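You operate a simulated robot arm through the tools that you are given. There is no shell and no other tool. Be economical: measure what you need, move in short steps, check, and stop when the job is done.

Carry out the task below with a simulated robot arm. There is one attempt and no reset: what you move stays moved.

JOB
Put the short pale rail with a black strip on the top of the wiring bench. Take the green oiler and put it on the top of the bar on the far beam. Put the teal spirit level on the top of the assembly bench away on the top of the battery service table. Put the pink step gauge on the top of the assembly bench away on the top of the jig bench. Put one of the steel axle pins from the top of the assembly bench on top of the purple box. Put the purple spacer on the top of the plywood board. Take the purple tin on the top of the roller bench and put it away on the bottom shelf of the parts rack. The order is free. Set down upright: purple tin.

Only the result counts: the job must be done as asked and must still hold three seconds after the hand-in. Knocking over, shifting, dropping, spilling or breaking anything else fails it.

ROBOT AND FRAMES
A 7-joint arm with a three-finger gripper on a trunk, on a base that drives. Base frame: it is fixed to the floor where the robot stands at the start and does not move with it; the origin is under the middle of the robot, x ahead of it, y to its left, z up; the surface under the hand at the start is at about z = 0.9. Units: m, degrees, N and s.
With the tool pointing down near the work surface it reaches from about 0.14 to 0.88 m from the robot's upright axis, wherever it stands. Its first joint turns from -166.0 to 166.0 degrees. Places, roughly: bottom shelf of the parts rack [-1.5, 5.3, 0.4]; green oiler (5x5x14 cm) [0.6, 0.4, 0.9]; pink step gauge [0.75, -1.75, 1]; purple box [0.75, -1.5, 1]; purple spacer (26x3x19 cm) [-3.8, -4.1, 1]; purple tin [-3.25, -4, 1]; short pale rail with a black strip (15x4x4 cm) [0.7, 0.2, 0.9]; steel axle pin (3x3x8 cm) [0.7, -1.2, 0.9]; steel axle pin (4x4x8 cm) [0.6, -0.9, 0.9]; teal spirit level (20x4x4 cm) [0.7, -0.4, 0.9]; top of the bar on the far beam [-1.7, -1.6, 1]; top of the battery service table [-8.5, -3.9, 0.8]; top of the jig bench [-9.9, -3.9, 0.9]; top of the plywood board [-6.9, -0.4, 0.5]; top of the wiring bench [0.5, 3.7, 0.9]. Payload 2.94 kg.
The tool frame sits at the grasp point between the pads (the TCP): z along the fingers, y along the line on which they close. The tips reach 0.03 m beyond it. The gripper opens to 0.132 m. The gripper's body begins 0.107 m behind the TCP.
Orientation is that of the tool frame in the base frame, as a unit quaternion [x, y, z, w]. With the fingers straight down and closing along the base's y, the tool's x points along the base's -x, its y along +y and its z along -z.

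CONTROLS
- The arm moves only by the tool send_rows. Its argument "steps" is a list of rows, each an object of numbers (a shift or turn left out is 0, a gripper value left out holds the last): "x", "y", "z": the shift along the tool's x, y, z in mm; "rx", "ry", "rz": the turn, a rotation vector about the tool's x, y, z in degrees; "claw": the closure, from 0 (fully open) to 1 (shut). In form: [{"x": .., "y": .., "z": .., "rx": .., "ry": .., "rz": .., "claw": ..}, ...]. A call has 1 to 10 rows; each row shifts and turns the commanded pose from where the row before left it, along the tool's axes as they then stand. A row lasts 0.2 s, in which the tool goes at most 0.05 m and 8.6 degrees; a call with a longer step from one row to the next is refused whole, and so is a gripper value outside its range. A pose out of reach is approached as far as the arm can. The call stops where the force on the tool passes 40 N (or 10 N more than at its start, if that is more) or the arm is blocked; 0.2 s more then pass. The fingers move at their own pace and stop on an object; they squeeze with about 25 N. The grip force told is the motor's: it shows also when the fingers shut on nothing. Time passes only in rows, and 0.2 s behind the last, so rows that do not move let the fingers close. The reply holds the time, the measured pose of the TCP, the force on the tool along the base axes, the opening and the grip force, in the units named above and with some noise, with the torque about the TCP (base axes, N m) and any sound that the robot's microphone picked up, and new pictures: "views" is both (left out), scene, wrist or none.
- Cameras (640 x 400 px; columns grow to the right, rows downward): "scene" is now at [0.0423, 0.1389, 1.8008]; the picture's right is [-0.55, -0.83, 0.00], its down [-0.60, 0.40, -0.70] and it looks along [0.58, -0.39, -0.72] (base axes); focal length 266 px, centre (320, 200). "wrist" rides on the gripper at [0.072, 0.003, -0.144] in the tool frame; the picture's right is [-0.04, 1.00, 0.00], its down [-0.88, -0.04, -0.48] and it looks along [-0.48, -0.02, 0.88] (tool axes); focal length 256 px, centre (320, 200). There is no depth. A picture from a camera that has moved, and an enlarged one, comes with that camera's place and axes in the base frame and with its lens. The place of the scene camera against the robot may be out by one fixed shift of up to 0.012 m in any direction.
- move_column(by): slides the trunk up (or, below 0, down) by that many m; the arm and the scene camera ride with it, the base frame stays. It gives what a move gives, with no picture.
- base_move(legs): drives the robot by 1 to 6 legs, each [ahead, left, turn to the left] in m, m and degrees, along the robot's own axes; the way and the turn of a leg run together, so that a leg with both is an arc; at most 1.5 m and 180 degrees a leg. The arm and the cameras ride along, it lands a little off, and it stops where it bumps. It gives what a move gives, and a new picture of the scene camera.
- aim_head(pan, tilt): turns the head with the scene camera to pan (to the left, within 143 degrees either way) and tilt (down, from -29 to 69), counted from straight ahead of the robot. It gives what a move gives, and a new picture of the scene camera.
- enlarge(camera, box): a new picture of the part [left, top, right, bottom] of that camera's present view, enlarged. No time passes.
- job_done(): hands the job in; it is judged then, once.

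Work in short steps. Places have to be worked out from the pictures, the camera data and where the tool is seen: move nearer, look again, correct. Check each grasp and each placing, and mend what went wrong. You have 207 turns and 260 pictures in all, those below and enlarged ones among them. Open the gripper and draw the arm clear of the work before you hand the job in, unless the task says otherwise; then end with one line.

The tools are called after ">>>" as name(argument=value, ...) on one line, values as JSON. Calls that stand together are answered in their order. send_rows: Moves the arm, as the interface text tells. Its arguments: {"type":"object","properties":{"steps":{"type":"array"},"views":{"type":"string","enum":["both","scene","wrist","none"]}},"required":["steps"]} The other tools are called the same way: move_column (by) slides the trunk up or down; base_move (legs) drives the base; aim_head (pan, tilt) turns the head that bears the scene camera; enlarge (camera, box) takes an enlarged picture of a part of a camera's view; job_done () hands the job in.

At the start:

```text
t: 0.0
eef_pos: [0.3443, -0.3033, 1.1948]
tcp_rot: [0.0, 1.0, 0.0, 0.0]
ft_force: [-0.1, -0.4, -0.2]
torque: [-0.02, 0.02, 0.0]
opening: 0.132
gripper_force: 0.1
trunk travel left (down, up): [-0.3, 0.24]
robot x, y, heading: [0.0028, 0.0004, -0.1]
head pan, tilt: [-33.6, 45.8]
```

scene: 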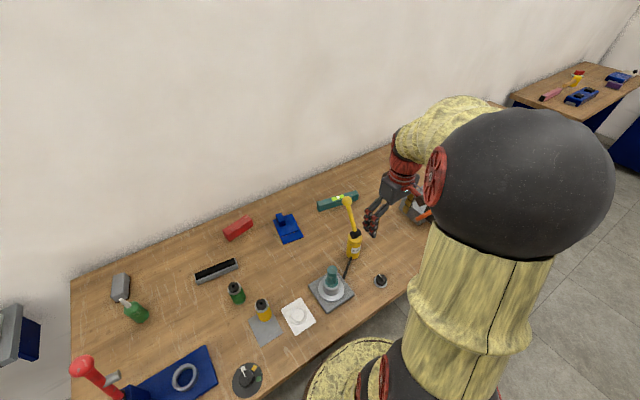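
wrist: 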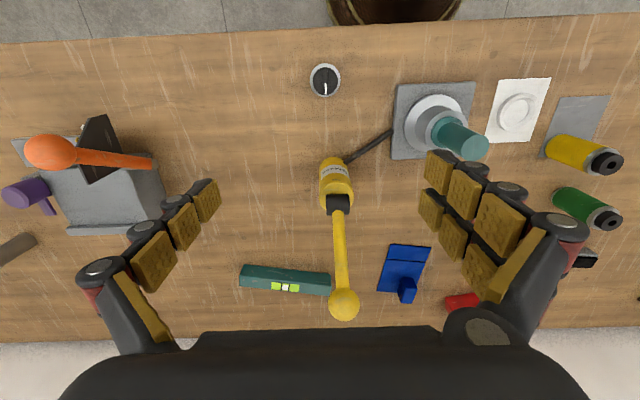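

I'll start with the pale rail at about (0.66, 0.18), raising the hand and moving over it to see it in the wrist camera.

>>> send_rows(steps=[{"z": -45}, {"z": -45}, {"x": -15, "y": 45}, {"x": -15, "y": 45}, {"x": -15, "y": 45}, {"x": -15, "y": 45}, {"x": -15, "y": 45}, {"x": -15, "y": 45}, {"x": -15, "y": 45}, {"x": -15, "y": 45}], views="wrist")

>>> enlarge(camera="scene", box=[60, 180, 320, 400])

```text
t: 2.2
eef_pos: [0.4639, 0.0595, 1.2852]
tcp_rot: [0.0, 1.0, 0.0, 0.001]
ft_force: [0.4, 0.5, 0.3]
torque: [-0.01, 0.03, -0.04]
opening: 0.1322
gripper_force: 0.1
trunk travel left (down, up): [-0.3, 0.24]
robot x, y, heading: [-0.0001, 0.0007, -0.1]
head pan, tilt: [-33.6, 45.8]
camera wrist: at [0.3916, 0.0621, 1.4299], right [0.04, 1.0, 0.0], down [0.88, -0.04, 0.47], along [0.47, -0.02, -0.88], focal length 256 px, centre (320, 200)
```

wrist: 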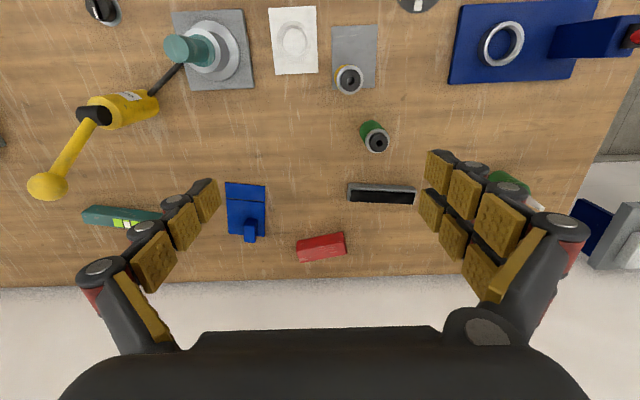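

```text
1.82 times, centred on (190, 290) of scene
camera zoom: at [0.043, 0.1399, 1.8007], right [-0.55, -0.83, 0.0], down [-0.6, 0.4, -0.7], along [0.58, -0.39, -0.72], focal length 484 px, centre (556, 36)
```

zoom: 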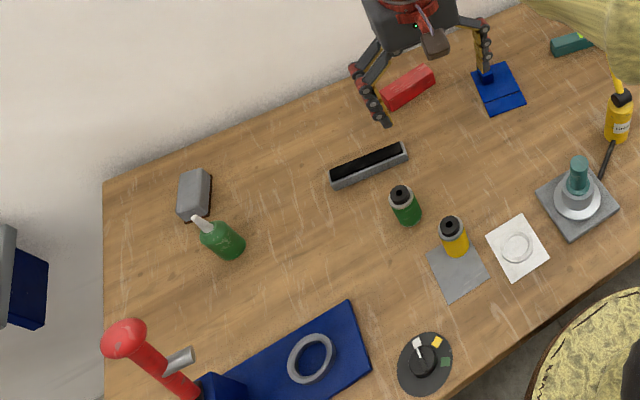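

The rail's centre is at about (0.642, 0.184), nearly along y with a tilt of about 8°. I move over it, then turn the tool by -82°.

>>> send_rows(steps=[{"x": -36, "y": 25}, {"x": -36, "y": 25}, {"x": -36, "y": 25}, {"x": -35, "y": 25}, {"x": -35, "y": 24}, {"rz": -8.2}, {"rz": -8.2}, {"rz": -8.2}, {"rz": -8.2}, {"rz": -8.2}], views="none")

>>> send_rows(steps=[{"rz": -8.2}, {"rz": -8.2}, {"rz": -8.2}, {"rz": -8.2}, {"rz": -8.2}, {"z": 50, "claw": 0.3}, {"z": 50}, {"z": 50}], views="both")

```text
t: 4.4
eef_pos: [0.643, 0.1832, 1.2847]
tcp_rot: [-0.351, 0.936, 0.0, 0.0]
ft_force: [0.2, -0.9, -0.1]
torque: [0.01, 0.02, -0.01]
opening: 0.1321
gripper_force: 0.0
trunk travel left (down, up): [-0.3, 0.24]
robot x, y, heading: [0.0012, -0.0008, 0.2]
head pan, tilt: [-33.6, 45.8]
```

```text
t: 6.2
eef_pos: [0.6439, 0.183, 1.1367]
tcp_rot: [-0.656, 0.755, 0.0, 0.0]
ft_force: [0.9, -0.1, 0.3]
torque: [0.02, 0.02, -0.01]
opening: 0.0927
gripper_force: 0.1
trunk travel left (down, up): [-0.3, 0.24]
robot x, y, heading: [-0.0012, 0.0014, -0.2]
head pan, tilt: [-33.6, 45.8]
camera scene: at [0.0435, 0.1394, 1.8007], right [-0.55, -0.83, 0.0], down [-0.6, 0.4, -0.7], along [0.58, -0.39, -0.72], focal length 266 px, centre (320, 200)
camera wrist: at [0.6303, 0.1114, 1.2815], right [-0.98, 0.18, 0.0], down [0.16, 0.86, 0.48], along [0.09, 0.47, -0.88], focal length 256 px, centre (320, 200)
```

scene: 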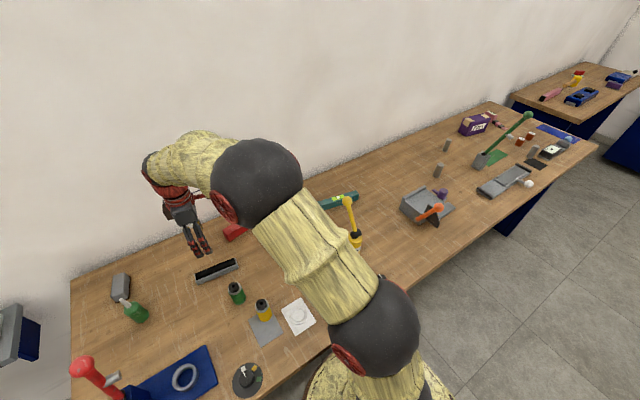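
wrist: 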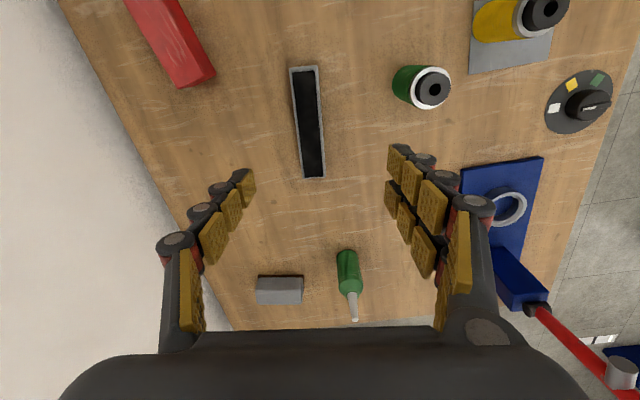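

The view shows the rail centre about 12–15 mm further in x. I correct, descend to z≈0.937 and close.

>>> send_rows(steps=[{"y": -13, "z": 40}, {"z": 40}, {"z": 40}, {"z": 40}, {"z": 38}], views="wrist")

>>> send_rows(steps=[{"claw": 1}, {}, {}, {}, {}], views="wrist")

```text
t: 7.4
eef_pos: [0.6562, 0.1806, 0.9413]
tcp_rot: [-0.656, 0.755, 0.0, 0.0]
ft_force: [0.2, 0.8, 0.7]
torque: [-0.03, 0.06, 0.02]
opening: 0.092
gripper_force: 0.0
trunk travel left (down, up): [-0.3, 0.24]
robot x, y, heading: [0.0012, 0.0017, 0.2]
head pan, tilt: [-33.6, 45.8]
camera wrist: at [0.6428, 0.1103, 1.0847], right [-0.98, 0.18, 0.0], down [0.16, 0.86, 0.48], along [0.09, 0.47, -0.88], focal length 256 px, centre (320, 200)
```

wrist: 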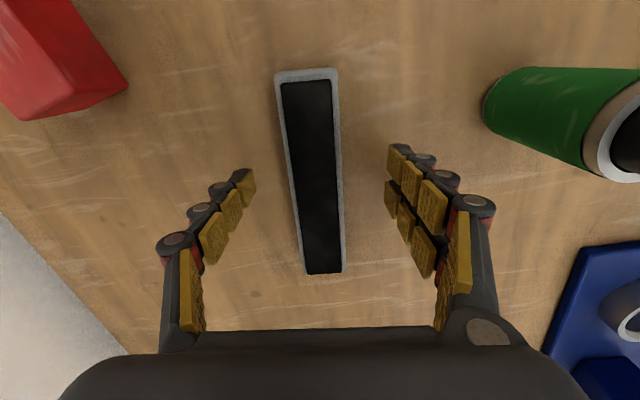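

```text
t: 8.6
eef_pos: [0.6553, 0.1821, 0.9396]
tcp_rot: [-0.656, 0.754, 0.0, 0.0]
ft_force: [0.0, -0.8, 0.7]
torque: [0.01, -0.04, 0.07]
opening: 0.0356
gripper_force: 25.1
trunk travel left (down, up): [-0.3, 0.24]
robot x, y, heading: [-0.0016, -0.0008, 0.1]
head pan, tilt: [-33.6, 45.8]
camera wrist: at [0.6422, 0.1101, 1.0848], right [-0.98, 0.18, 0.0], down [0.16, 0.86, 0.48], along [0.09, 0.47, -0.88], focal length 256 px, centre (320, 200)
```

wrist: 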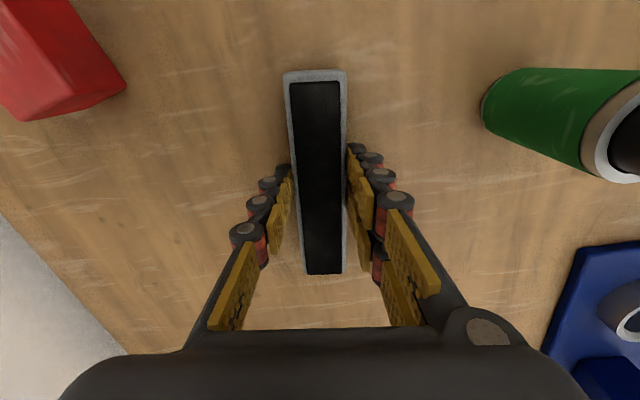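

Rail gripped (36 mm). I lift it and look toward the wiring bench on the left.

>>> send_rows(steps=[{"z": -25}, {"z": -45}, {"z": -45}, {"z": -45}, {"z": -45}, {"z": -45}, {"y": 48}, {"y": 48}, {"y": 48}, {"y": 48}], views="wrist")

>>> aim_head(pan=80, tilt=25)

```text
t: 10.8
eef_pos: [0.4641, 0.2061, 1.1857]
tcp_rot: [-0.656, 0.755, 0.0, 0.0]
ft_force: [0.2, -0.8, -2.4]
torque: [-0.03, -0.04, 0.01]
opening: 0.0354
gripper_force: 25.3
trunk travel left (down, up): [-0.3, 0.24]
robot x, y, heading: [-0.0026, -0.0032, 0.2]
head pan, tilt: [-33.6, 45.8]
camera wrist: at [0.4502, 0.1353, 1.33], right [-0.98, 0.18, 0.0], down [0.16, 0.86, 0.48], along [0.09, 0.47, -0.88], focal length 256 px, centre (320, 200)
```

wrist: 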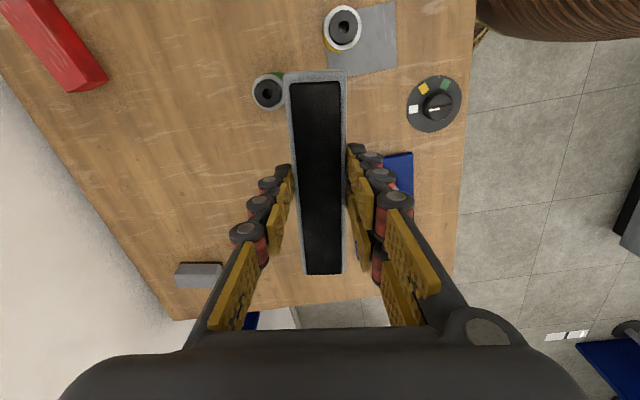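

```text
t: 12.7
eef_pos: [0.4652, 0.2069, 1.1847]
tcp_rot: [-0.656, 0.755, 0.0, 0.0]
ft_force: [0.0, -0.5, -1.6]
torque: [-0.03, 0.01, 0.04]
opening: 0.0357
gripper_force: 24.8
trunk travel left (down, up): [-0.3, 0.24]
robot x, y, heading: [-0.001, -0.0026, -0.1]
head pan, tilt: [80.0, 25.0]
camera scene: at [-0.0085, 0.2746, 1.8325], right [0.98, -0.17, 0.0], down [-0.07, -0.42, -0.91], along [0.16, 0.89, -0.42], focal length 266 px, centre (320, 200)
```

scene: 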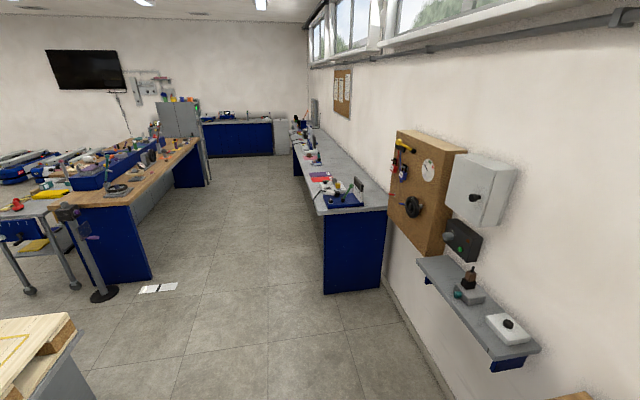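

The wiring bench is the grey one from y≈2 onward. I raise and tuck the arm, and enlarge the view of that bench.

>>> send_rows(steps=[{"z": -45}, {"z": -45}, {"z": -45}, {"z": -30, "y": 25}, {"y": 45}, {"y": 45}], views="none")

>>> enlarge(camera="scene", box=[260, 90, 420, 230])

>>> base_move(legs=[[-0.15, 0, 0], [0, 1.5, 0], [0, 0.9, 0]])

```text
t: 14.1
eef_pos: [0.3488, 0.226, 1.3535]
tcp_rot: [-0.657, 0.754, 0.0, 0.001]
ft_force: [-0.5, 0.4, -1.9]
torque: [0.0, -0.03, -0.01]
opening: 0.0355
gripper_force: 25.0
trunk travel left (down, up): [-0.3, 0.24]
robot x, y, heading: [-0.0021, -0.0018, -0.0]
head pan, tilt: [80.0, 25.0]
```

```text
2.86 times, centred on (340, 160) of scene
camera zoom: at [-0.0101, 0.2742, 1.8326], right [0.98, -0.17, 0.0], down [-0.07, -0.42, -0.91], along [0.16, 0.89, -0.42], focal length 760 px, centre (263, 314)
```

zoom: 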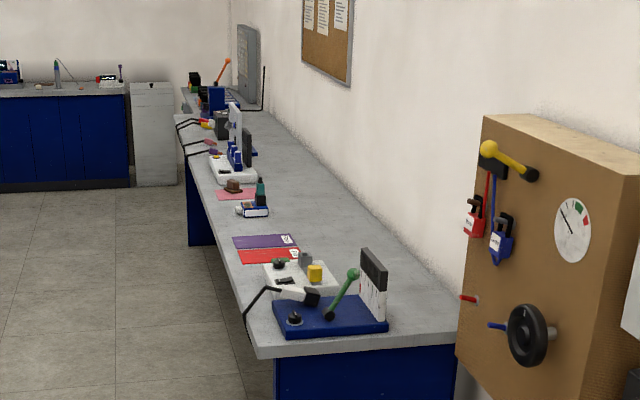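

```text
t: 27.0
eef_pos: [0.1765, 2.6532, 1.352]
tcp_rot: [-0.66, 0.751, 0.0, 0.0]
ft_force: [0.8, 0.0, -1.5]
torque: [-0.04, 0.0, 0.0]
opening: 0.0356
gripper_force: 24.9
trunk travel left (down, up): [-0.3, 0.24]
robot x, y, heading: [-0.1712, 2.4211, 0.6]
head pan, tilt: [80.0, 25.0]
camera scene: at [-0.1832, 2.6986, 1.8325], right [0.99, -0.16, 0.0], down [-0.07, -0.42, -0.91], along [0.15, 0.89, -0.42], focal length 266 px, centre (320, 200)
```

scene: 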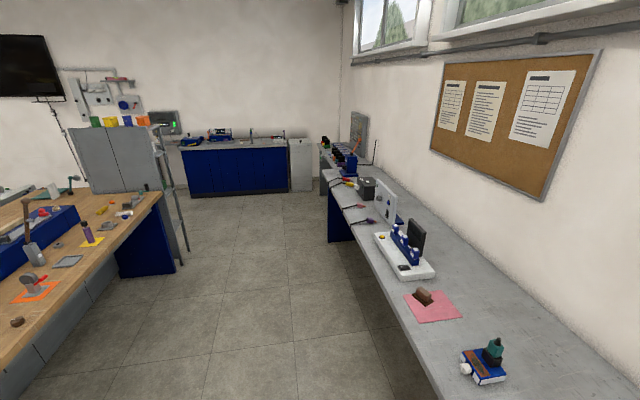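

Driven to y≈2.42. I look at the bench directly ahead to find a free spot.

>>> aim_head(pan=20, tilt=45)

```text
t: 28.3
eef_pos: [0.1766, 2.6526, 1.3529]
tcp_rot: [-0.659, 0.752, 0.001, 0.0]
ft_force: [-1.3, 0.4, -2.2]
torque: [-0.05, -0.02, -0.01]
opening: 0.0355
gripper_force: 25.2
trunk travel left (down, up): [-0.3, 0.24]
robot x, y, heading: [-0.1704, 2.4227, 0.6]
head pan, tilt: [20.0, 45.0]
camera scene: at [-0.1222, 2.6359, 1.802], right [0.35, -0.94, 0.0], down [-0.66, -0.25, -0.71], along [0.66, 0.25, -0.71], focal length 266 px, centre (320, 200)
```

scene: 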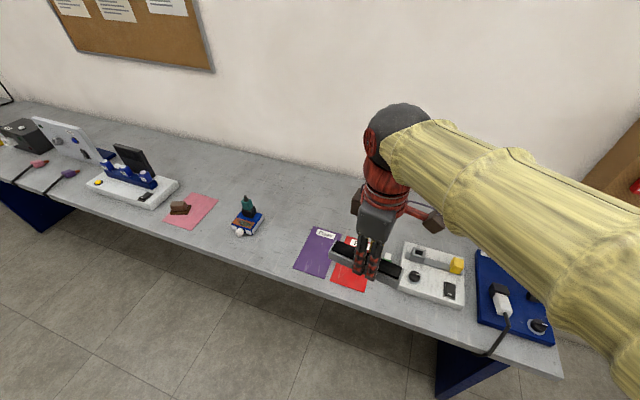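

A free patch is at about (0.62, 3.04), behind the sheets and the teal box. I move the base left 0.55 m and slightly ahead.

>>> base_move(legs=[[0.06, 0.5, -0.6]])

```text
t: 31.2
eef_pos: [0.2389, 3.1452, 1.3533]
tcp_rot: [-0.654, 0.756, -0.001, 0.0]
ft_force: [-0.9, 0.1, -2.4]
torque: [-0.07, -0.01, 0.04]
opening: 0.0354
gripper_force: 24.9
trunk travel left (down, up): [-0.3, 0.24]
robot x, y, heading: [-0.1128, 2.9181, -0.3]
head pan, tilt: [20.0, 45.0]
camera scene: at [-0.0603, 3.1332, 1.8019], right [0.34, -0.94, 0.0], down [-0.67, -0.24, -0.71], along [0.67, 0.24, -0.71], focal length 266 px, centre (320, 200)
```

scene: 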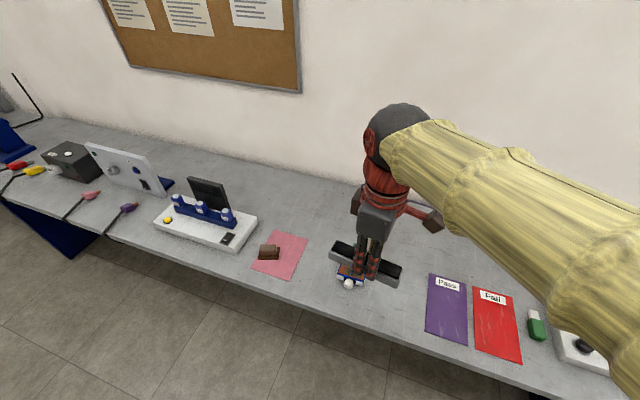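

I extend over the spot at height and check with the wrist camera.

>>> send_rows(steps=[{"y": -44, "x": 6}, {"y": -44, "x": 6}, {"y": -44, "x": 6}, {"y": -44, "x": 6}, {"y": -44, "x": 6}, {"y": -44, "x": 6}, {"y": -44, "x": 6}, {"y": -44, "x": 6}, {"y": -40, "x": 2}, {"z": 45}], views="both")

```text
t: 33.4
eef_pos: [0.6207, 3.0408, 1.3087]
tcp_rot: [-0.655, 0.756, 0.0, 0.0]
ft_force: [0.4, -0.3, -3.2]
torque: [-0.03, 0.0, 0.04]
opening: 0.0355
gripper_force: 24.8
trunk travel left (down, up): [-0.3, 0.24]
robot x, y, heading: [-0.1097, 2.9176, -0.2]
head pan, tilt: [20.0, 45.0]
camera scene: at [-0.06, 3.1326, 1.802], right [0.34, -0.94, 0.0], down [-0.67, -0.24, -0.71], along [0.67, 0.24, -0.71], focal length 266 px, centre (320, 200)
camera wrist: at [0.6068, 2.9697, 1.4521], right [-0.98, 0.19, 0.0], down [0.16, 0.86, 0.48], along [0.09, 0.47, -0.88], focal length 256 px, centre (320, 200)
```

scene: 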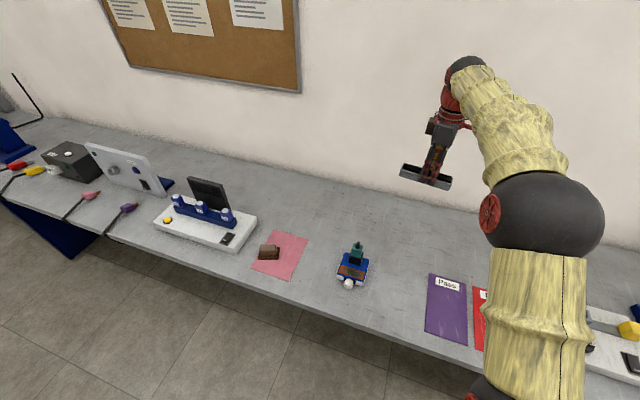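
wrist: 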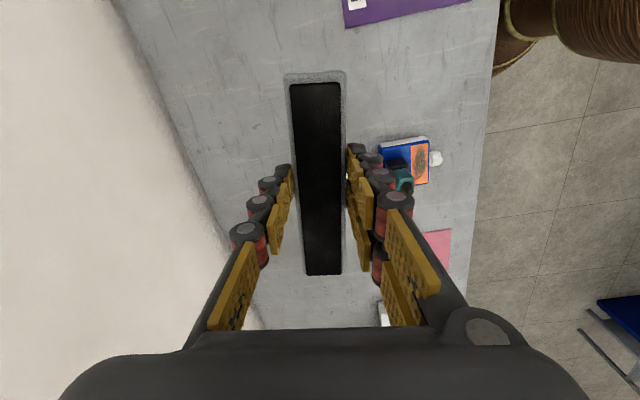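

The spot is clear. I lower to z≈0.97, then go down in small steps until contact.

>>> send_rows(steps=[{"z": 45}, {"z": 45}, {"z": 45}, {"z": 45}, {"z": 45}, {"z": 45}, {"z": 45}, {"z": 25}], views="wrist")

>>> send_rows(steps=[{"z": 8}, {"z": 8}, {"z": 5}, {"z": 5}, {"z": 4}], views="wrist")

```text
t: 35.2
eef_pos: [0.6214, 3.0388, 0.9688]
tcp_rot: [-0.655, 0.756, 0.0, 0.0]
ft_force: [-0.1, -0.4, -1.7]
torque: [-0.03, 0.08, -0.02]
opening: 0.0352
gripper_force: 25.1
trunk travel left (down, up): [-0.3, 0.24]
robot x, y, heading: [-0.1164, 2.9148, -0.3]
head pan, tilt: [20.0, 45.0]
camera wrist: at [0.6074, 2.9684, 1.1136], right [-0.98, 0.19, 0.0], down [0.16, 0.86, 0.48], along [0.09, 0.47, -0.88], focal length 256 px, centre (320, 200)
```

wrist: 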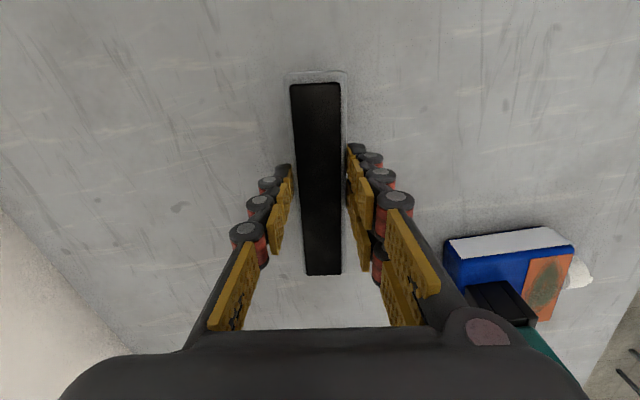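

```text
t: 36.4
eef_pos: [0.6201, 3.0397, 0.941]
tcp_rot: [-0.655, 0.756, -0.001, 0.0]
ft_force: [-2.3, -0.7, 10.2]
torque: [-0.51, 0.29, -0.03]
opening: 0.0356
gripper_force: 25.4
trunk travel left (down, up): [-0.3, 0.24]
robot x, y, heading: [-0.114, 2.9215, -0.4]
head pan, tilt: [20.0, 45.0]
camera wrist: at [0.6057, 2.9684, 1.0845], right [-0.98, 0.19, 0.0], down [0.16, 0.86, 0.48], along [0.09, 0.47, -0.88], focal length 256 px, centre (320, 200)
```

wrist: 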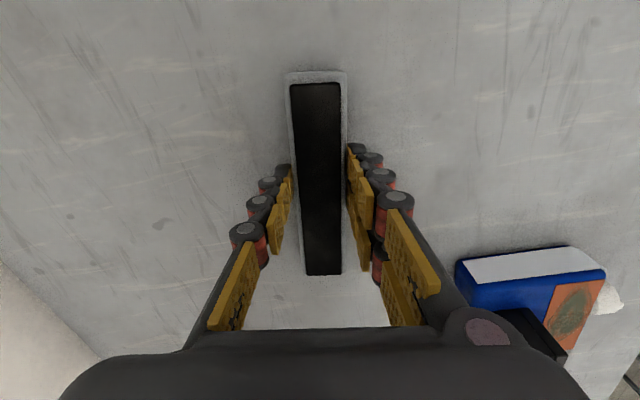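

Contact (10 N). I open partly, then lift straight up.

>>> send_rows(steps=[{"claw": 0.45}, {}, {}, {"z": -20}, {"z": -45}, {"z": -45}, {"z": -45}, {"z": -45}, {"z": -45}, {"z": -45}], views="wrist")

```text
t: 38.6
eef_pos: [0.6204, 3.0366, 1.2252]
tcp_rot: [-0.654, 0.757, 0.0, -0.001]
ft_force: [-0.1, 0.2, -0.1]
torque: [0.0, -0.04, 0.03]
opening: 0.0727
gripper_force: 0.1
trunk travel left (down, up): [-0.3, 0.24]
robot x, y, heading: [-0.1144, 2.9226, -0.4]
head pan, tilt: [20.0, 45.0]
camera wrist: at [0.6059, 2.9662, 1.37], right [-0.98, 0.19, 0.0], down [0.16, 0.86, 0.48], along [0.09, 0.47, -0.88], focal length 256 px, centre (320, 200)
```

wrist: 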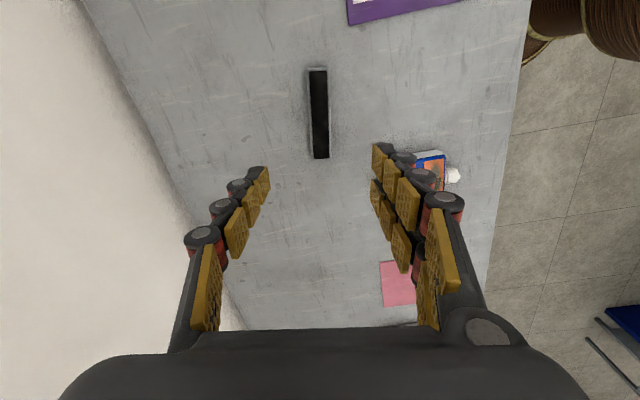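

Rail is on the wiring bench. I raise and tuck the arm, then drive back to the oiler.

>>> send_rows(steps=[{"z": -45}, {"z": -45}, {"z": -40, "y": 20}, {"y": 48}, {"y": 48}, {"y": 48}, {"y": 48}, {"y": 48}, {"y": 48}, {"y": 40, "claw": 0}], views="none")

>>> base_move(legs=[[-0.05, -1.3, 0], [0, -1.3, 0.4]])

>>> aim_head(pan=0, tilt=50)

```text
t: 40.8
eef_pos: [0.2737, 3.0884, 1.3589]
tcp_rot: [-0.655, 0.756, 0.0, 0.001]
ft_force: [0.4, 0.7, 1.4]
torque: [0.0, -0.01, 0.03]
opening: 0.0989
gripper_force: 0.0
trunk travel left (down, up): [-0.3, 0.24]
robot x, y, heading: [-0.1103, 2.9191, -0.1]
head pan, tilt: [20.0, 45.0]
```

```text
t: 53.3
eef_pos: [0.2233, 0.5196, 1.3589]
tcp_rot: [-0.651, 0.759, -0.001, 0.0]
ft_force: [-0.1, 0.2, 0.7]
torque: [0.03, 0.02, -0.03]
opening: 0.1321
gripper_force: 0.0
trunk travel left (down, up): [-0.3, 0.24]
robot x, y, heading: [-0.1675, 0.3526, -0.5]
head pan, tilt: [20.0, 45.0]
camera scene: at [-0.1126, 0.5649, 1.802], right [0.33, -0.94, 0.0], down [-0.67, -0.23, -0.71], along [0.67, 0.23, -0.71], focal length 266 px, centre (320, 200)
```

scene: 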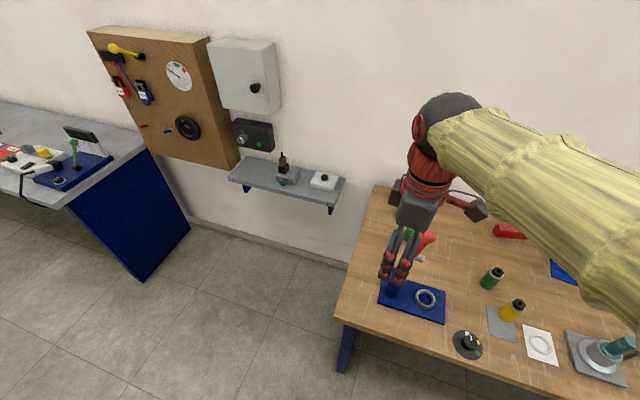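

```text
t: 54.1
eef_pos: [0.2232, 0.5198, 1.3583]
tcp_rot: [-0.652, 0.758, 0.0, 0.0]
ft_force: [-0.7, 0.2, 0.5]
torque: [0.02, 0.02, 0.01]
opening: 0.1319
gripper_force: 0.0
trunk travel left (down, up): [-0.3, 0.24]
robot x, y, heading: [-0.1669, 0.3584, -0.6]
head pan, tilt: [0.0, 50.0]
camera scene: at [-0.1123, 0.5375, 1.7951], right [-0.01, -1.0, 0.0], down [-0.77, 0.01, -0.64], along [0.64, -0.01, -0.77], focal length 266 px, centre (320, 200)
```

scene: 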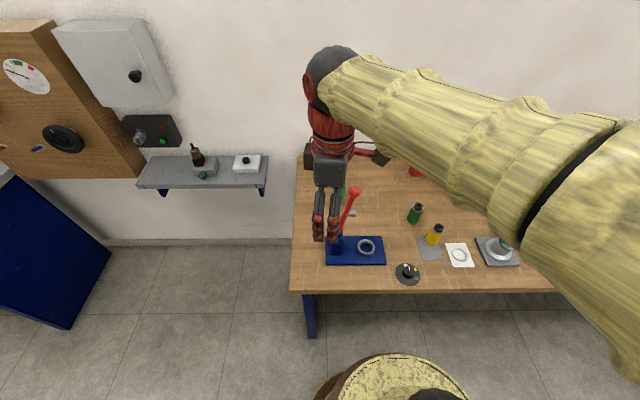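

The oiler is behind the gripper near (0.63, 0.43). I extend toward it at height and look with the wrist camera.

>>> send_rows(steps=[{"y": -46, "x": 10}, {"y": -46, "x": 10}, {"y": -46, "x": 10}, {"y": -46, "x": 10}, {"y": -46, "x": 10}, {"y": -46, "x": 10}, {"y": -30, "x": 5}], views="both")

```text
t: 55.8
eef_pos: [0.5158, 0.4082, 1.3575]
tcp_rot: [-0.651, 0.759, 0.001, -0.001]
ft_force: [0.2, 0.7, 0.1]
torque: [0.02, 0.03, 0.01]
opening: 0.1319
gripper_force: 0.0
trunk travel left (down, up): [-0.3, 0.24]
robot x, y, heading: [-0.167, 0.3557, -0.7]
head pan, tilt: [0.0, 50.0]
camera scene: at [-0.1112, 0.5371, 1.795], right [-0.01, -1.0, 0.0], down [-0.77, 0.01, -0.64], along [0.64, -0.01, -0.77], focal length 266 px, centre (320, 200)
camera wrist: at [0.5016, 0.3369, 1.5025], right [-0.98, 0.19, 0.0], down [0.17, 0.86, 0.48], along [0.09, 0.47, -0.88], focal length 256 px, centre (320, 200)
```

scene: 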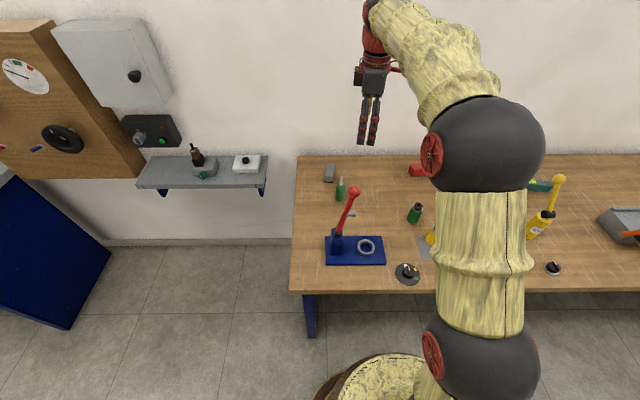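
wrist: 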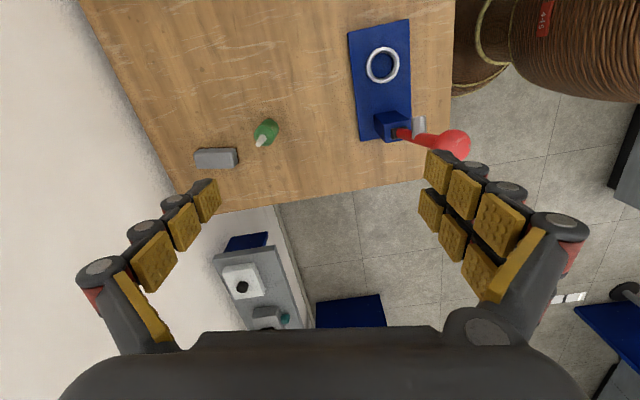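

The oiler stands at about (0.637, 0.445). I move above it and partway down.

>>> send_rows(steps=[{"y": -40, "x": -18, "claw": 0.2}, {"y": -40, "x": -18}, {"y": -35, "x": -19}, {"z": 45}, {"z": 45}, {"z": 45}, {"z": 45}, {"z": 45}], views="wrist")

```text
t: 57.5
eef_pos: [0.635, 0.4452, 1.1306]
tcp_rot: [-0.652, 0.758, 0.0, 0.0]
ft_force: [-0.1, 0.5, 1.6]
torque: [-0.01, 0.0, 0.0]
opening: 0.1054
gripper_force: 0.0
out of reach, approached as far as the arm can: row 3
trunk travel left (down, up): [-0.3, 0.24]
robot x, y, heading: [-0.1659, 0.3544, -0.5]
head pan, tilt: [0.0, 50.0]
camera wrist: at [0.6201, 0.3735, 1.2744], right [-0.98, 0.19, 0.0], down [0.17, 0.86, 0.48], along [0.09, 0.47, -0.88], focal length 256 px, centre (320, 200)
```

wrist: 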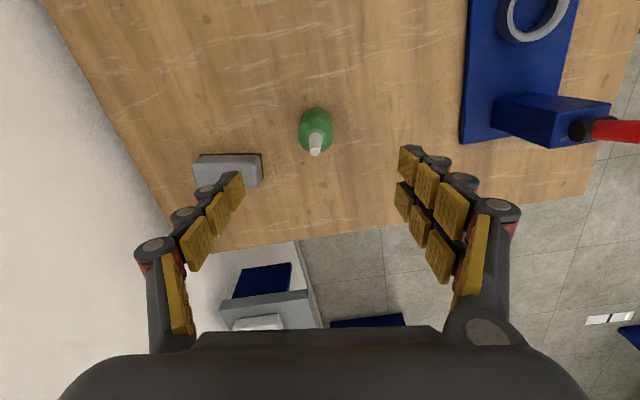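

Aligned with the oiler. I descend to z≈0.96 and close.

>>> send_rows(steps=[{"z": 45, "y": -2}, {"z": 45}, {"z": 45}, {"z": 35}, {"claw": 1}, {}, {}, {}, {}], views="wrist")

```text
t: 59.5
eef_pos: [0.6337, 0.4472, 0.9618]
tcp_rot: [-0.653, 0.758, 0.0, -0.001]
ft_force: [0.4, -0.1, -1.0]
torque: [-0.01, 0.01, -0.01]
opening: 0.0403
gripper_force: 18.5
trunk travel left (down, up): [-0.3, 0.24]
robot x, y, heading: [-0.1653, 0.354, -0.8]
head pan, tilt: [0.0, 50.0]
camera wrist: at [0.6205, 0.3756, 1.1064], right [-0.98, 0.19, 0.0], down [0.17, 0.86, 0.48], along [0.09, 0.47, -0.88], focal length 256 px, centre (320, 200)
```

wrist: 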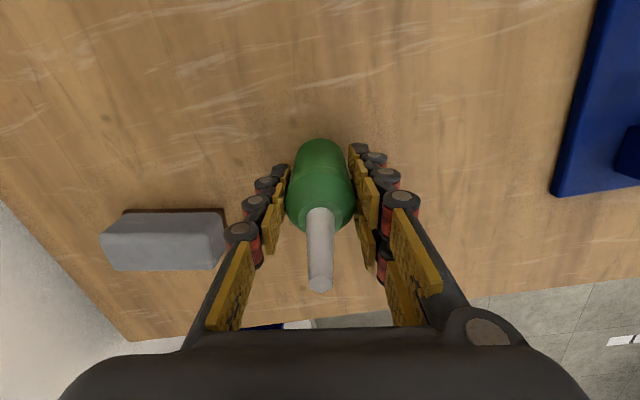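

Gripped. I lift to z≈1.36, retract, and turn the head toward the far beam (behind-right).

>>> send_rows(steps=[{}, {"z": -25}, {"z": -45}, {"z": -45}, {"z": -45}, {"z": -45}, {"z": -45}, {"z": -45}, {"z": -45}, {"z": -45}], views="wrist")

>>> send_rows(steps=[{"y": 48}, {"y": 48}, {"y": 48}, {"y": 48}, {"y": 48}, {"y": 48}, {"y": 40}], views="none")

>>> aim_head(pan=-130, tilt=25)

```text
t: 61.8
eef_pos: [0.6359, 0.447, 1.3431]
tcp_rot: [-0.652, 0.758, 0.0, -0.002]
ft_force: [0.4, 0.6, -1.5]
torque: [0.01, 0.03, 0.01]
opening: 0.0397
gripper_force: 24.7
trunk travel left (down, up): [-0.3, 0.24]
robot x, y, heading: [-0.1634, 0.3527, -1.0]
head pan, tilt: [0.0, 50.0]
camera wrist: at [0.6215, 0.3767, 1.4875], right [-0.98, 0.19, 0.0], down [0.17, 0.86, 0.47], along [0.09, 0.47, -0.88], focal length 256 px, centre (320, 200)
```

wrist: 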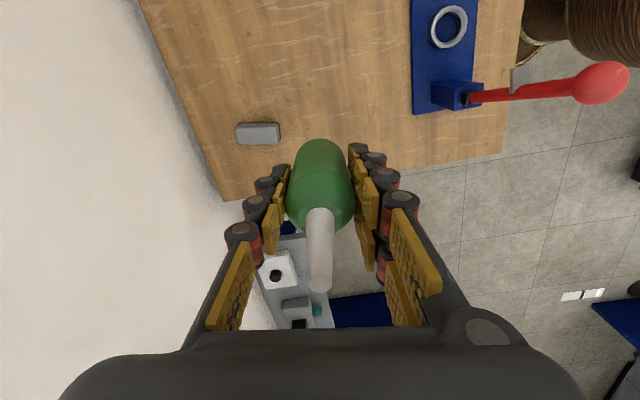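

```text
t: 63.4
eef_pos: [0.3072, 0.4954, 1.3471]
tcp_rot: [-0.653, 0.758, 0.0, 0.001]
ft_force: [-1.4, -0.8, -0.7]
torque: [-0.02, -0.09, 0.04]
opening: 0.0399
gripper_force: 24.6
trunk travel left (down, up): [-0.3, 0.24]
robot x, y, heading: [-0.1664, 0.3557, -0.6]
head pan, tilt: [0.0, 50.0]
```

```text
t: 65.5
eef_pos: [0.3094, 0.4954, 1.3459]
tcp_rot: [-0.652, 0.758, -0.001, 0.0]
ft_force: [-0.3, -1.1, -1.8]
torque: [-0.02, 0.02, -0.02]
opening: 0.0397
gripper_force: 25.1
trunk travel left (down, up): [-0.3, 0.24]
robot x, y, heading: [-0.1649, 0.3549, -0.7]
head pan, tilt: [-130.0, 25.0]
camera scene: at [-0.2491, 0.4683, 1.8326], right [-0.76, 0.65, 0.0], down [0.28, 0.32, -0.91], along [-0.59, -0.69, -0.42], focal length 266 px, centre (320, 200)
```

scene: 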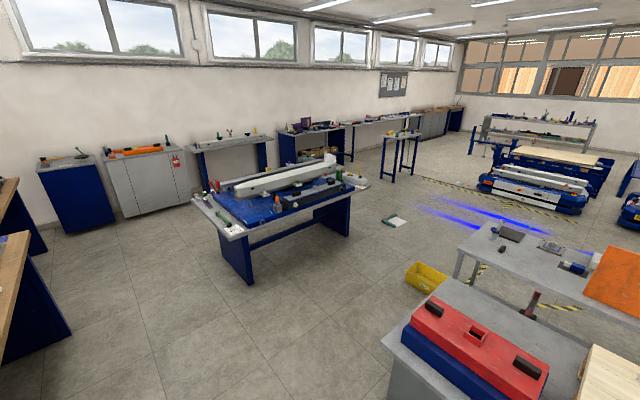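

The target table with two beams is in the middle. I enlarge it.

>>> enlarge(camera="scene", box=[180, 130, 380, 260])

```text
3.08 times, centred on (280, 195) of scene
camera zoom: at [-0.2491, 0.4683, 1.8326], right [-0.76, 0.65, 0.0], down [0.28, 0.32, -0.91], along [-0.59, -0.69, -0.42], focal length 819 px, centre (443, 215)
```

zoom: 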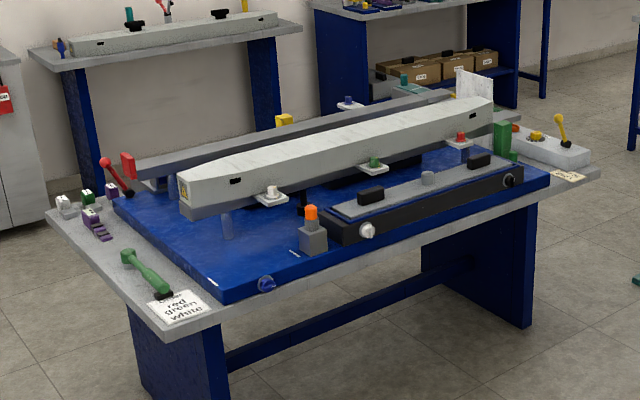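

The target appears to be the far beam along x at y≈-1.6, best reached from the table's south side. I raise the column for clearance, turn left and drive backward along the lane, then sideways to the south side.

>>> move_column(by=0.12)

>>> base_move(legs=[[-0.05, 0, 90], [-1.4, 0, 0], [-1.4, 0, 0]])

```text
t: 67.0
eef_pos: [0.3096, 0.4959, 1.4654]
tcp_rot: [-0.652, 0.758, 0.0, 0.0]
ft_force: [-0.9, 0.2, 0.1]
torque: [-0.01, 0.0, 0.0]
opening: 0.0399
gripper_force: 24.6
trunk travel left (down, up): [-0.42, 0.12]
robot x, y, heading: [-0.1661, 0.3528, -0.8]
head pan, tilt: [-130.0, 25.0]
```

```text
t: 84.4
eef_pos: [-0.3818, -2.0089, 1.4661]
tcp_rot: [0.995, -0.096, 0.0, 0.001]
ft_force: [-0.1, -0.6, -1.1]
torque: [-0.01, -0.03, 0.03]
opening: 0.0396
gripper_force: 24.9
trunk travel left (down, up): [-0.42, 0.12]
robot x, y, heading: [-0.2582, -2.4912, 87.0]
head pan, tilt: [-130.0, 25.0]
camera scene: at [-0.3796, -2.5786, 1.9526], right [-0.68, -0.73, 0.0], down [-0.31, 0.29, -0.91], along [0.66, -0.62, -0.42], focal length 266 px, centre (320, 200)
```

scene: 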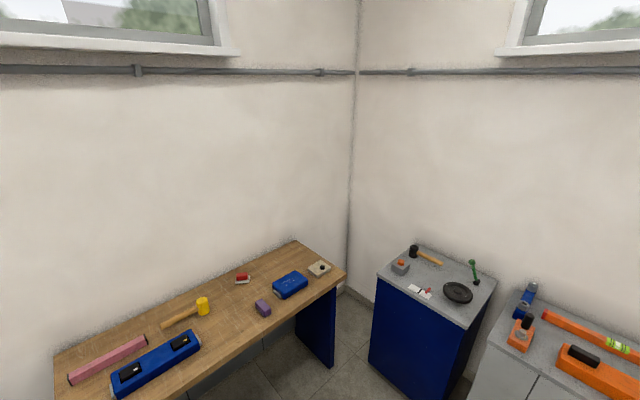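

Now I slide left (toward −x) to x≈-1.68 and look at the table from the south.

>>> base_move(legs=[[0, 1.4, 3]])

>>> aim_head(pan=10, tilt=45)

```text
t: 91.5
eef_pos: [-1.8365, -1.9827, 1.4666]
tcp_rot: [0.998, -0.067, 0.0, 0.001]
ft_force: [-0.9, -0.1, -1.4]
torque: [0.0, -0.03, -0.04]
opening: 0.0395
gripper_force: 24.7
trunk travel left (down, up): [-0.42, 0.12]
robot x, y, heading: [-1.687, -2.4564, 90.3]
head pan, tilt: [-130.0, 25.0]
camera scene: at [-1.8018, -2.5513, 1.9526], right [-0.64, -0.77, 0.0], down [-0.32, 0.27, -0.91], along [0.7, -0.58, -0.42], focal length 266 px, centre (320, 200)
```

scene: 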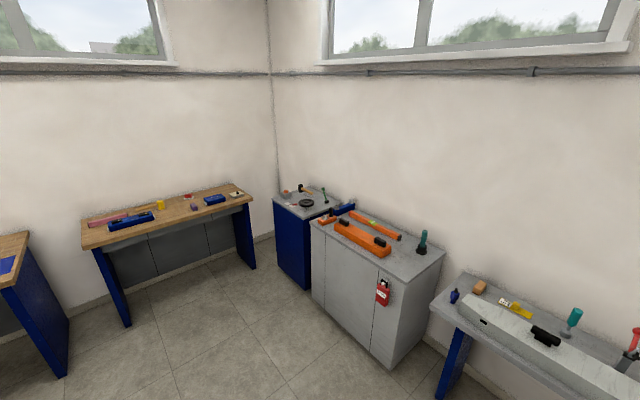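

```text
t: 93.7
eef_pos: [-1.8357, -1.9825, 1.4658]
tcp_rot: [0.998, -0.067, 0.0, 0.001]
ft_force: [0.3, -0.3, -1.4]
torque: [0.0, -0.01, 0.04]
opening: 0.0398
gripper_force: 25.2
trunk travel left (down, up): [-0.42, 0.12]
robot x, y, heading: [-1.6877, -2.4553, 90.2]
head pan, tilt: [10.0, 45.0]
camera scene: at [-1.8868, -2.4124, 1.922], right [0.98, 0.18, 0.0], down [0.13, -0.7, -0.71], along [-0.13, 0.7, -0.71], focal length 266 px, centre (320, 200)
```

scene: 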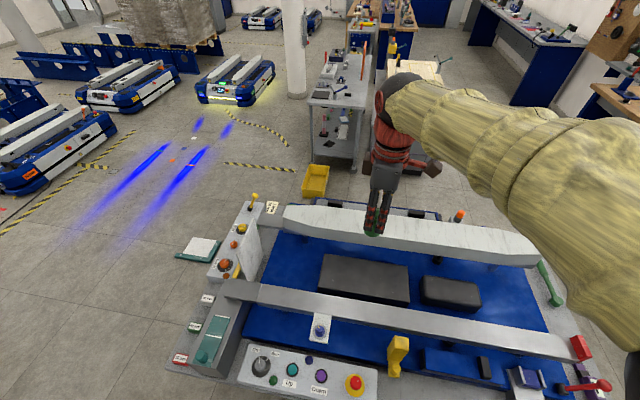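

From here the far beam's white bar (top z≈1.0, y≈-1.6) matches the given place. I extend the oiler over it at height and look with both cameras.

>>> send_rows(steps=[{"y": -45, "x": 8}, {"y": -45, "x": 8}, {"y": -45, "x": 8}, {"y": -45, "x": 8}, {"y": -45, "x": 8}, {"y": -45, "x": 8}, {"y": -45, "x": 8}, {"y": -45, "x": 8}], views="both")

```text
t: 95.6
eef_pos: [-1.7242, -1.6594, 1.5416]
tcp_rot: [0.996, -0.067, -0.007, -0.055]
ft_force: [-0.2, -0.2, 0.0]
torque: [0.04, -0.03, 0.0]
opening: 0.0397
gripper_force: 24.9
out of reach, approached as far as the arm can: row 8
trunk travel left (down, up): [-0.42, 0.12]
robot x, y, heading: [-1.6901, -2.4547, 90.3]
head pan, tilt: [10.0, 45.0]
stopped in row 8: the force on the tool passed its limit at 49 N (the readings are from after the stop); the commanded pose is now the measured one
camera scene: at [-1.8869, -2.4127, 1.9222], right [0.98, 0.18, 0.0], down [0.13, -0.7, -0.71], along [-0.13, 0.7, -0.71], focal length 266 px, centre (320, 200)
camera wrist: at [-1.6537, -1.6878, 1.6845], right [-0.18, -0.98, -0.11], down [-0.86, 0.1, 0.49], along [-0.47, 0.18, -0.86], focal length 256 px, centre (320, 200)
```

scene: 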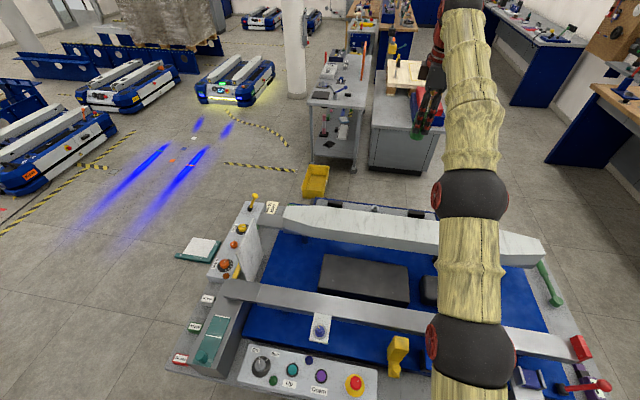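
wrist: 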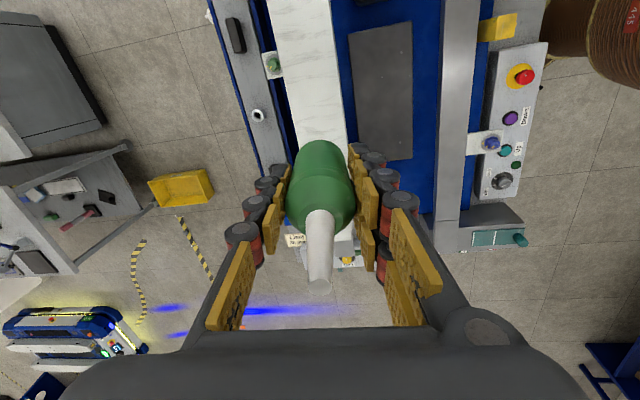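

At this height the arm is at its limit and tilted 6°. I pull back, remove the tilt, and lower to z≈1.2.

>>> send_rows(steps=[{"y": 40, "z": 10, "rx": -6.3, "ry": 1.2}, {"y": 30, "z": 30}, {"z": 45}, {"z": 45}, {"z": 45}, {"z": 45}, {"z": 45}, {"z": 45}], views="none")

```text
t: 97.4
eef_pos: [-1.7342, -1.7282, 1.2223]
tcp_rot: [0.998, -0.067, 0.001, 0.005]
ft_force: [0.2, 0.3, -1.3]
torque: [-0.02, 0.02, -0.01]
opening: 0.0397
gripper_force: 24.5
trunk travel left (down, up): [-0.42, 0.12]
robot x, y, heading: [-1.6852, -2.4566, 90.5]
head pan, tilt: [10.0, 45.0]
```

>>> send_rows(steps=[{"y": -45}, {"y": -45}, {"y": -37}, {"z": 45}, {"z": 30}], views="both")

```text
t: 98.6
eef_pos: [-1.7164, -1.6022, 1.1438]
tcp_rot: [0.998, -0.066, 0.0, 0.004]
ft_force: [0.7, 1.0, -0.7]
torque: [-0.06, -0.01, -0.02]
opening: 0.0395
gripper_force: 24.9
trunk travel left (down, up): [-0.42, 0.12]
robot x, y, heading: [-1.6858, -2.4548, 90.3]
head pan, tilt: [10.0, 45.0]
camera scene: at [-1.8868, -2.4095, 1.9219], right [0.98, 0.18, 0.0], down [0.13, -0.7, -0.71], along [-0.13, 0.69, -0.71], focal length 266 px, centre (320, 200)
camera wrist: at [-1.6454, -1.6129, 1.2891], right [-0.18, -0.98, 0.01], down [-0.87, 0.16, 0.47], along [-0.47, 0.08, -0.88], focal length 256 px, centre (320, 200)
```

scene: 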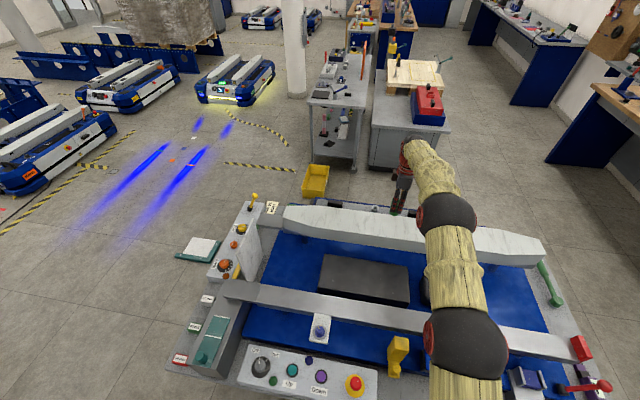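
wrist: 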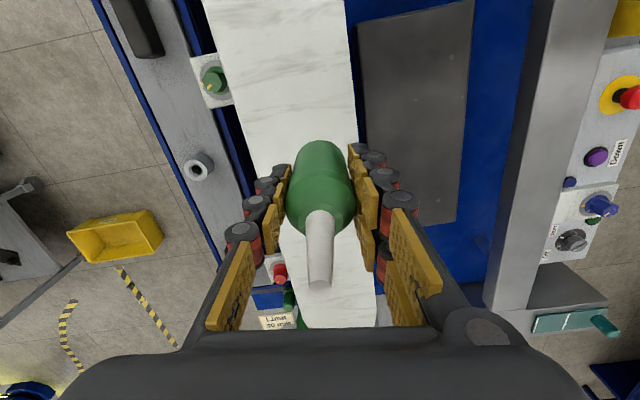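

The bar spans about y -1.64 to -1.51. I go 12 mm further forward and lower until contact.

>>> send_rows(steps=[{"y": -12}, {"z": 30}, {"z": 20}, {"z": 8}, {"z": 8}, {"z": 6}], views="none")

>>> send_rows(steps=[{"z": 5}, {"z": 5}, {"z": 5}], views="wrist")

```text
t: 100.0
eef_pos: [-1.7162, -1.5912, 1.0741]
tcp_rot: [0.998, -0.067, 0.002, 0.005]
ft_force: [1.0, 0.2, -0.5]
torque: [-0.02, -0.04, -0.03]
opening: 0.0395
gripper_force: 24.8
trunk travel left (down, up): [-0.42, 0.12]
robot x, y, heading: [-1.6855, -2.4551, 90.3]
head pan, tilt: [10.0, 45.0]
```

```text
t: 100.8
eef_pos: [-1.7162, -1.5924, 1.0592]
tcp_rot: [0.998, -0.067, 0.001, 0.004]
ft_force: [0.4, -0.2, -1.4]
torque: [0.02, -0.06, 0.02]
opening: 0.0398
gripper_force: 25.1
trunk travel left (down, up): [-0.42, 0.12]
robot x, y, heading: [-1.6858, -2.4539, 90.5]
head pan, tilt: [10.0, 45.0]
camera wrist: at [-1.6454, -1.6034, 1.2039], right [-0.18, -0.98, 0.01], down [-0.87, 0.16, 0.47], along [-0.47, 0.08, -0.88], focal length 256 px, centre (320, 200)
```

wrist: 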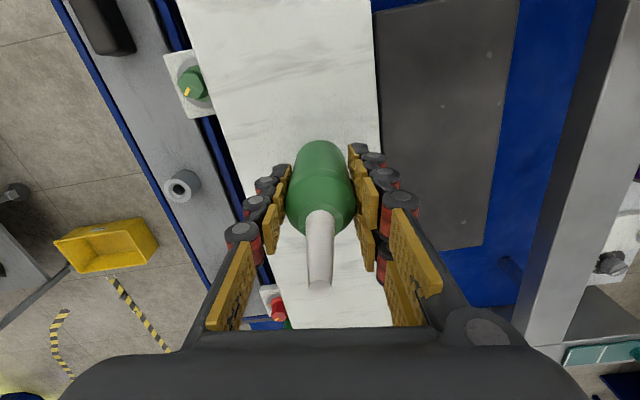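

No contact yet; I keep lowering in small steps.

>>> send_rows(steps=[{"z": 5}, {"z": 5}, {"z": 5}, {"z": 5}], views="none")

>>> send_rows(steps=[{"z": 4}, {"z": 4}, {"z": 4}], views="none")

```text
t: 101.8
eef_pos: [-1.7159, -1.5918, 1.0404]
tcp_rot: [0.998, -0.067, 0.001, 0.004]
ft_force: [-0.2, -0.1, -1.7]
torque: [-0.03, -0.01, 0.03]
opening: 0.0396
gripper_force: 25.0
trunk travel left (down, up): [-0.42, 0.12]
robot x, y, heading: [-1.6869, -2.4554, 90.4]
head pan, tilt: [10.0, 45.0]
```

```text
t: 102.6
eef_pos: [-1.7158, -1.5915, 1.0324]
tcp_rot: [0.998, -0.068, 0.002, 0.002]
ft_force: [1.1, -6.2, 19.1]
torque: [-0.18, 0.13, 0.08]
opening: 0.0396
gripper_force: 24.8
trunk travel left (down, up): [-0.42, 0.12]
robot x, y, heading: [-1.6914, -2.4525, 90.2]
head pan, tilt: [10.0, 45.0]
```

Contact at z≈1.033. I ease up 2 mm, open, and rise straight up.

>>> send_rows(steps=[{"z": -3}, {"claw": 0.3}, {}, {}, {"z": -40}, {"z": -45}, {"z": -45}], views="wrist")

```text
t: 104.2
eef_pos: [-1.7163, -1.5915, 1.1613]
tcp_rot: [0.998, -0.066, 0.001, 0.005]
ft_force: [0.3, -0.4, 0.9]
torque: [0.0, 0.02, -0.01]
opening: 0.0926
gripper_force: 0.0
trunk travel left (down, up): [-0.42, 0.12]
robot x, y, heading: [-1.6872, -2.4541, 90.3]
head pan, tilt: [10.0, 45.0]
camera wrist: at [-1.6461, -1.602, 1.3056], right [-0.18, -0.98, 0.01], down [-0.87, 0.16, 0.47], along [-0.47, 0.07, -0.88], focal length 256 px, centre (320, 200)
```

wrist: 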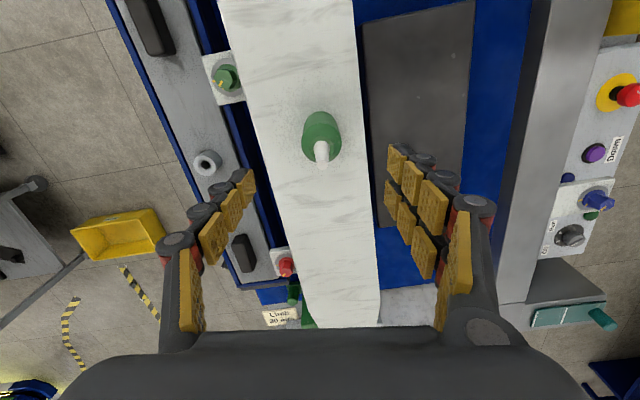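

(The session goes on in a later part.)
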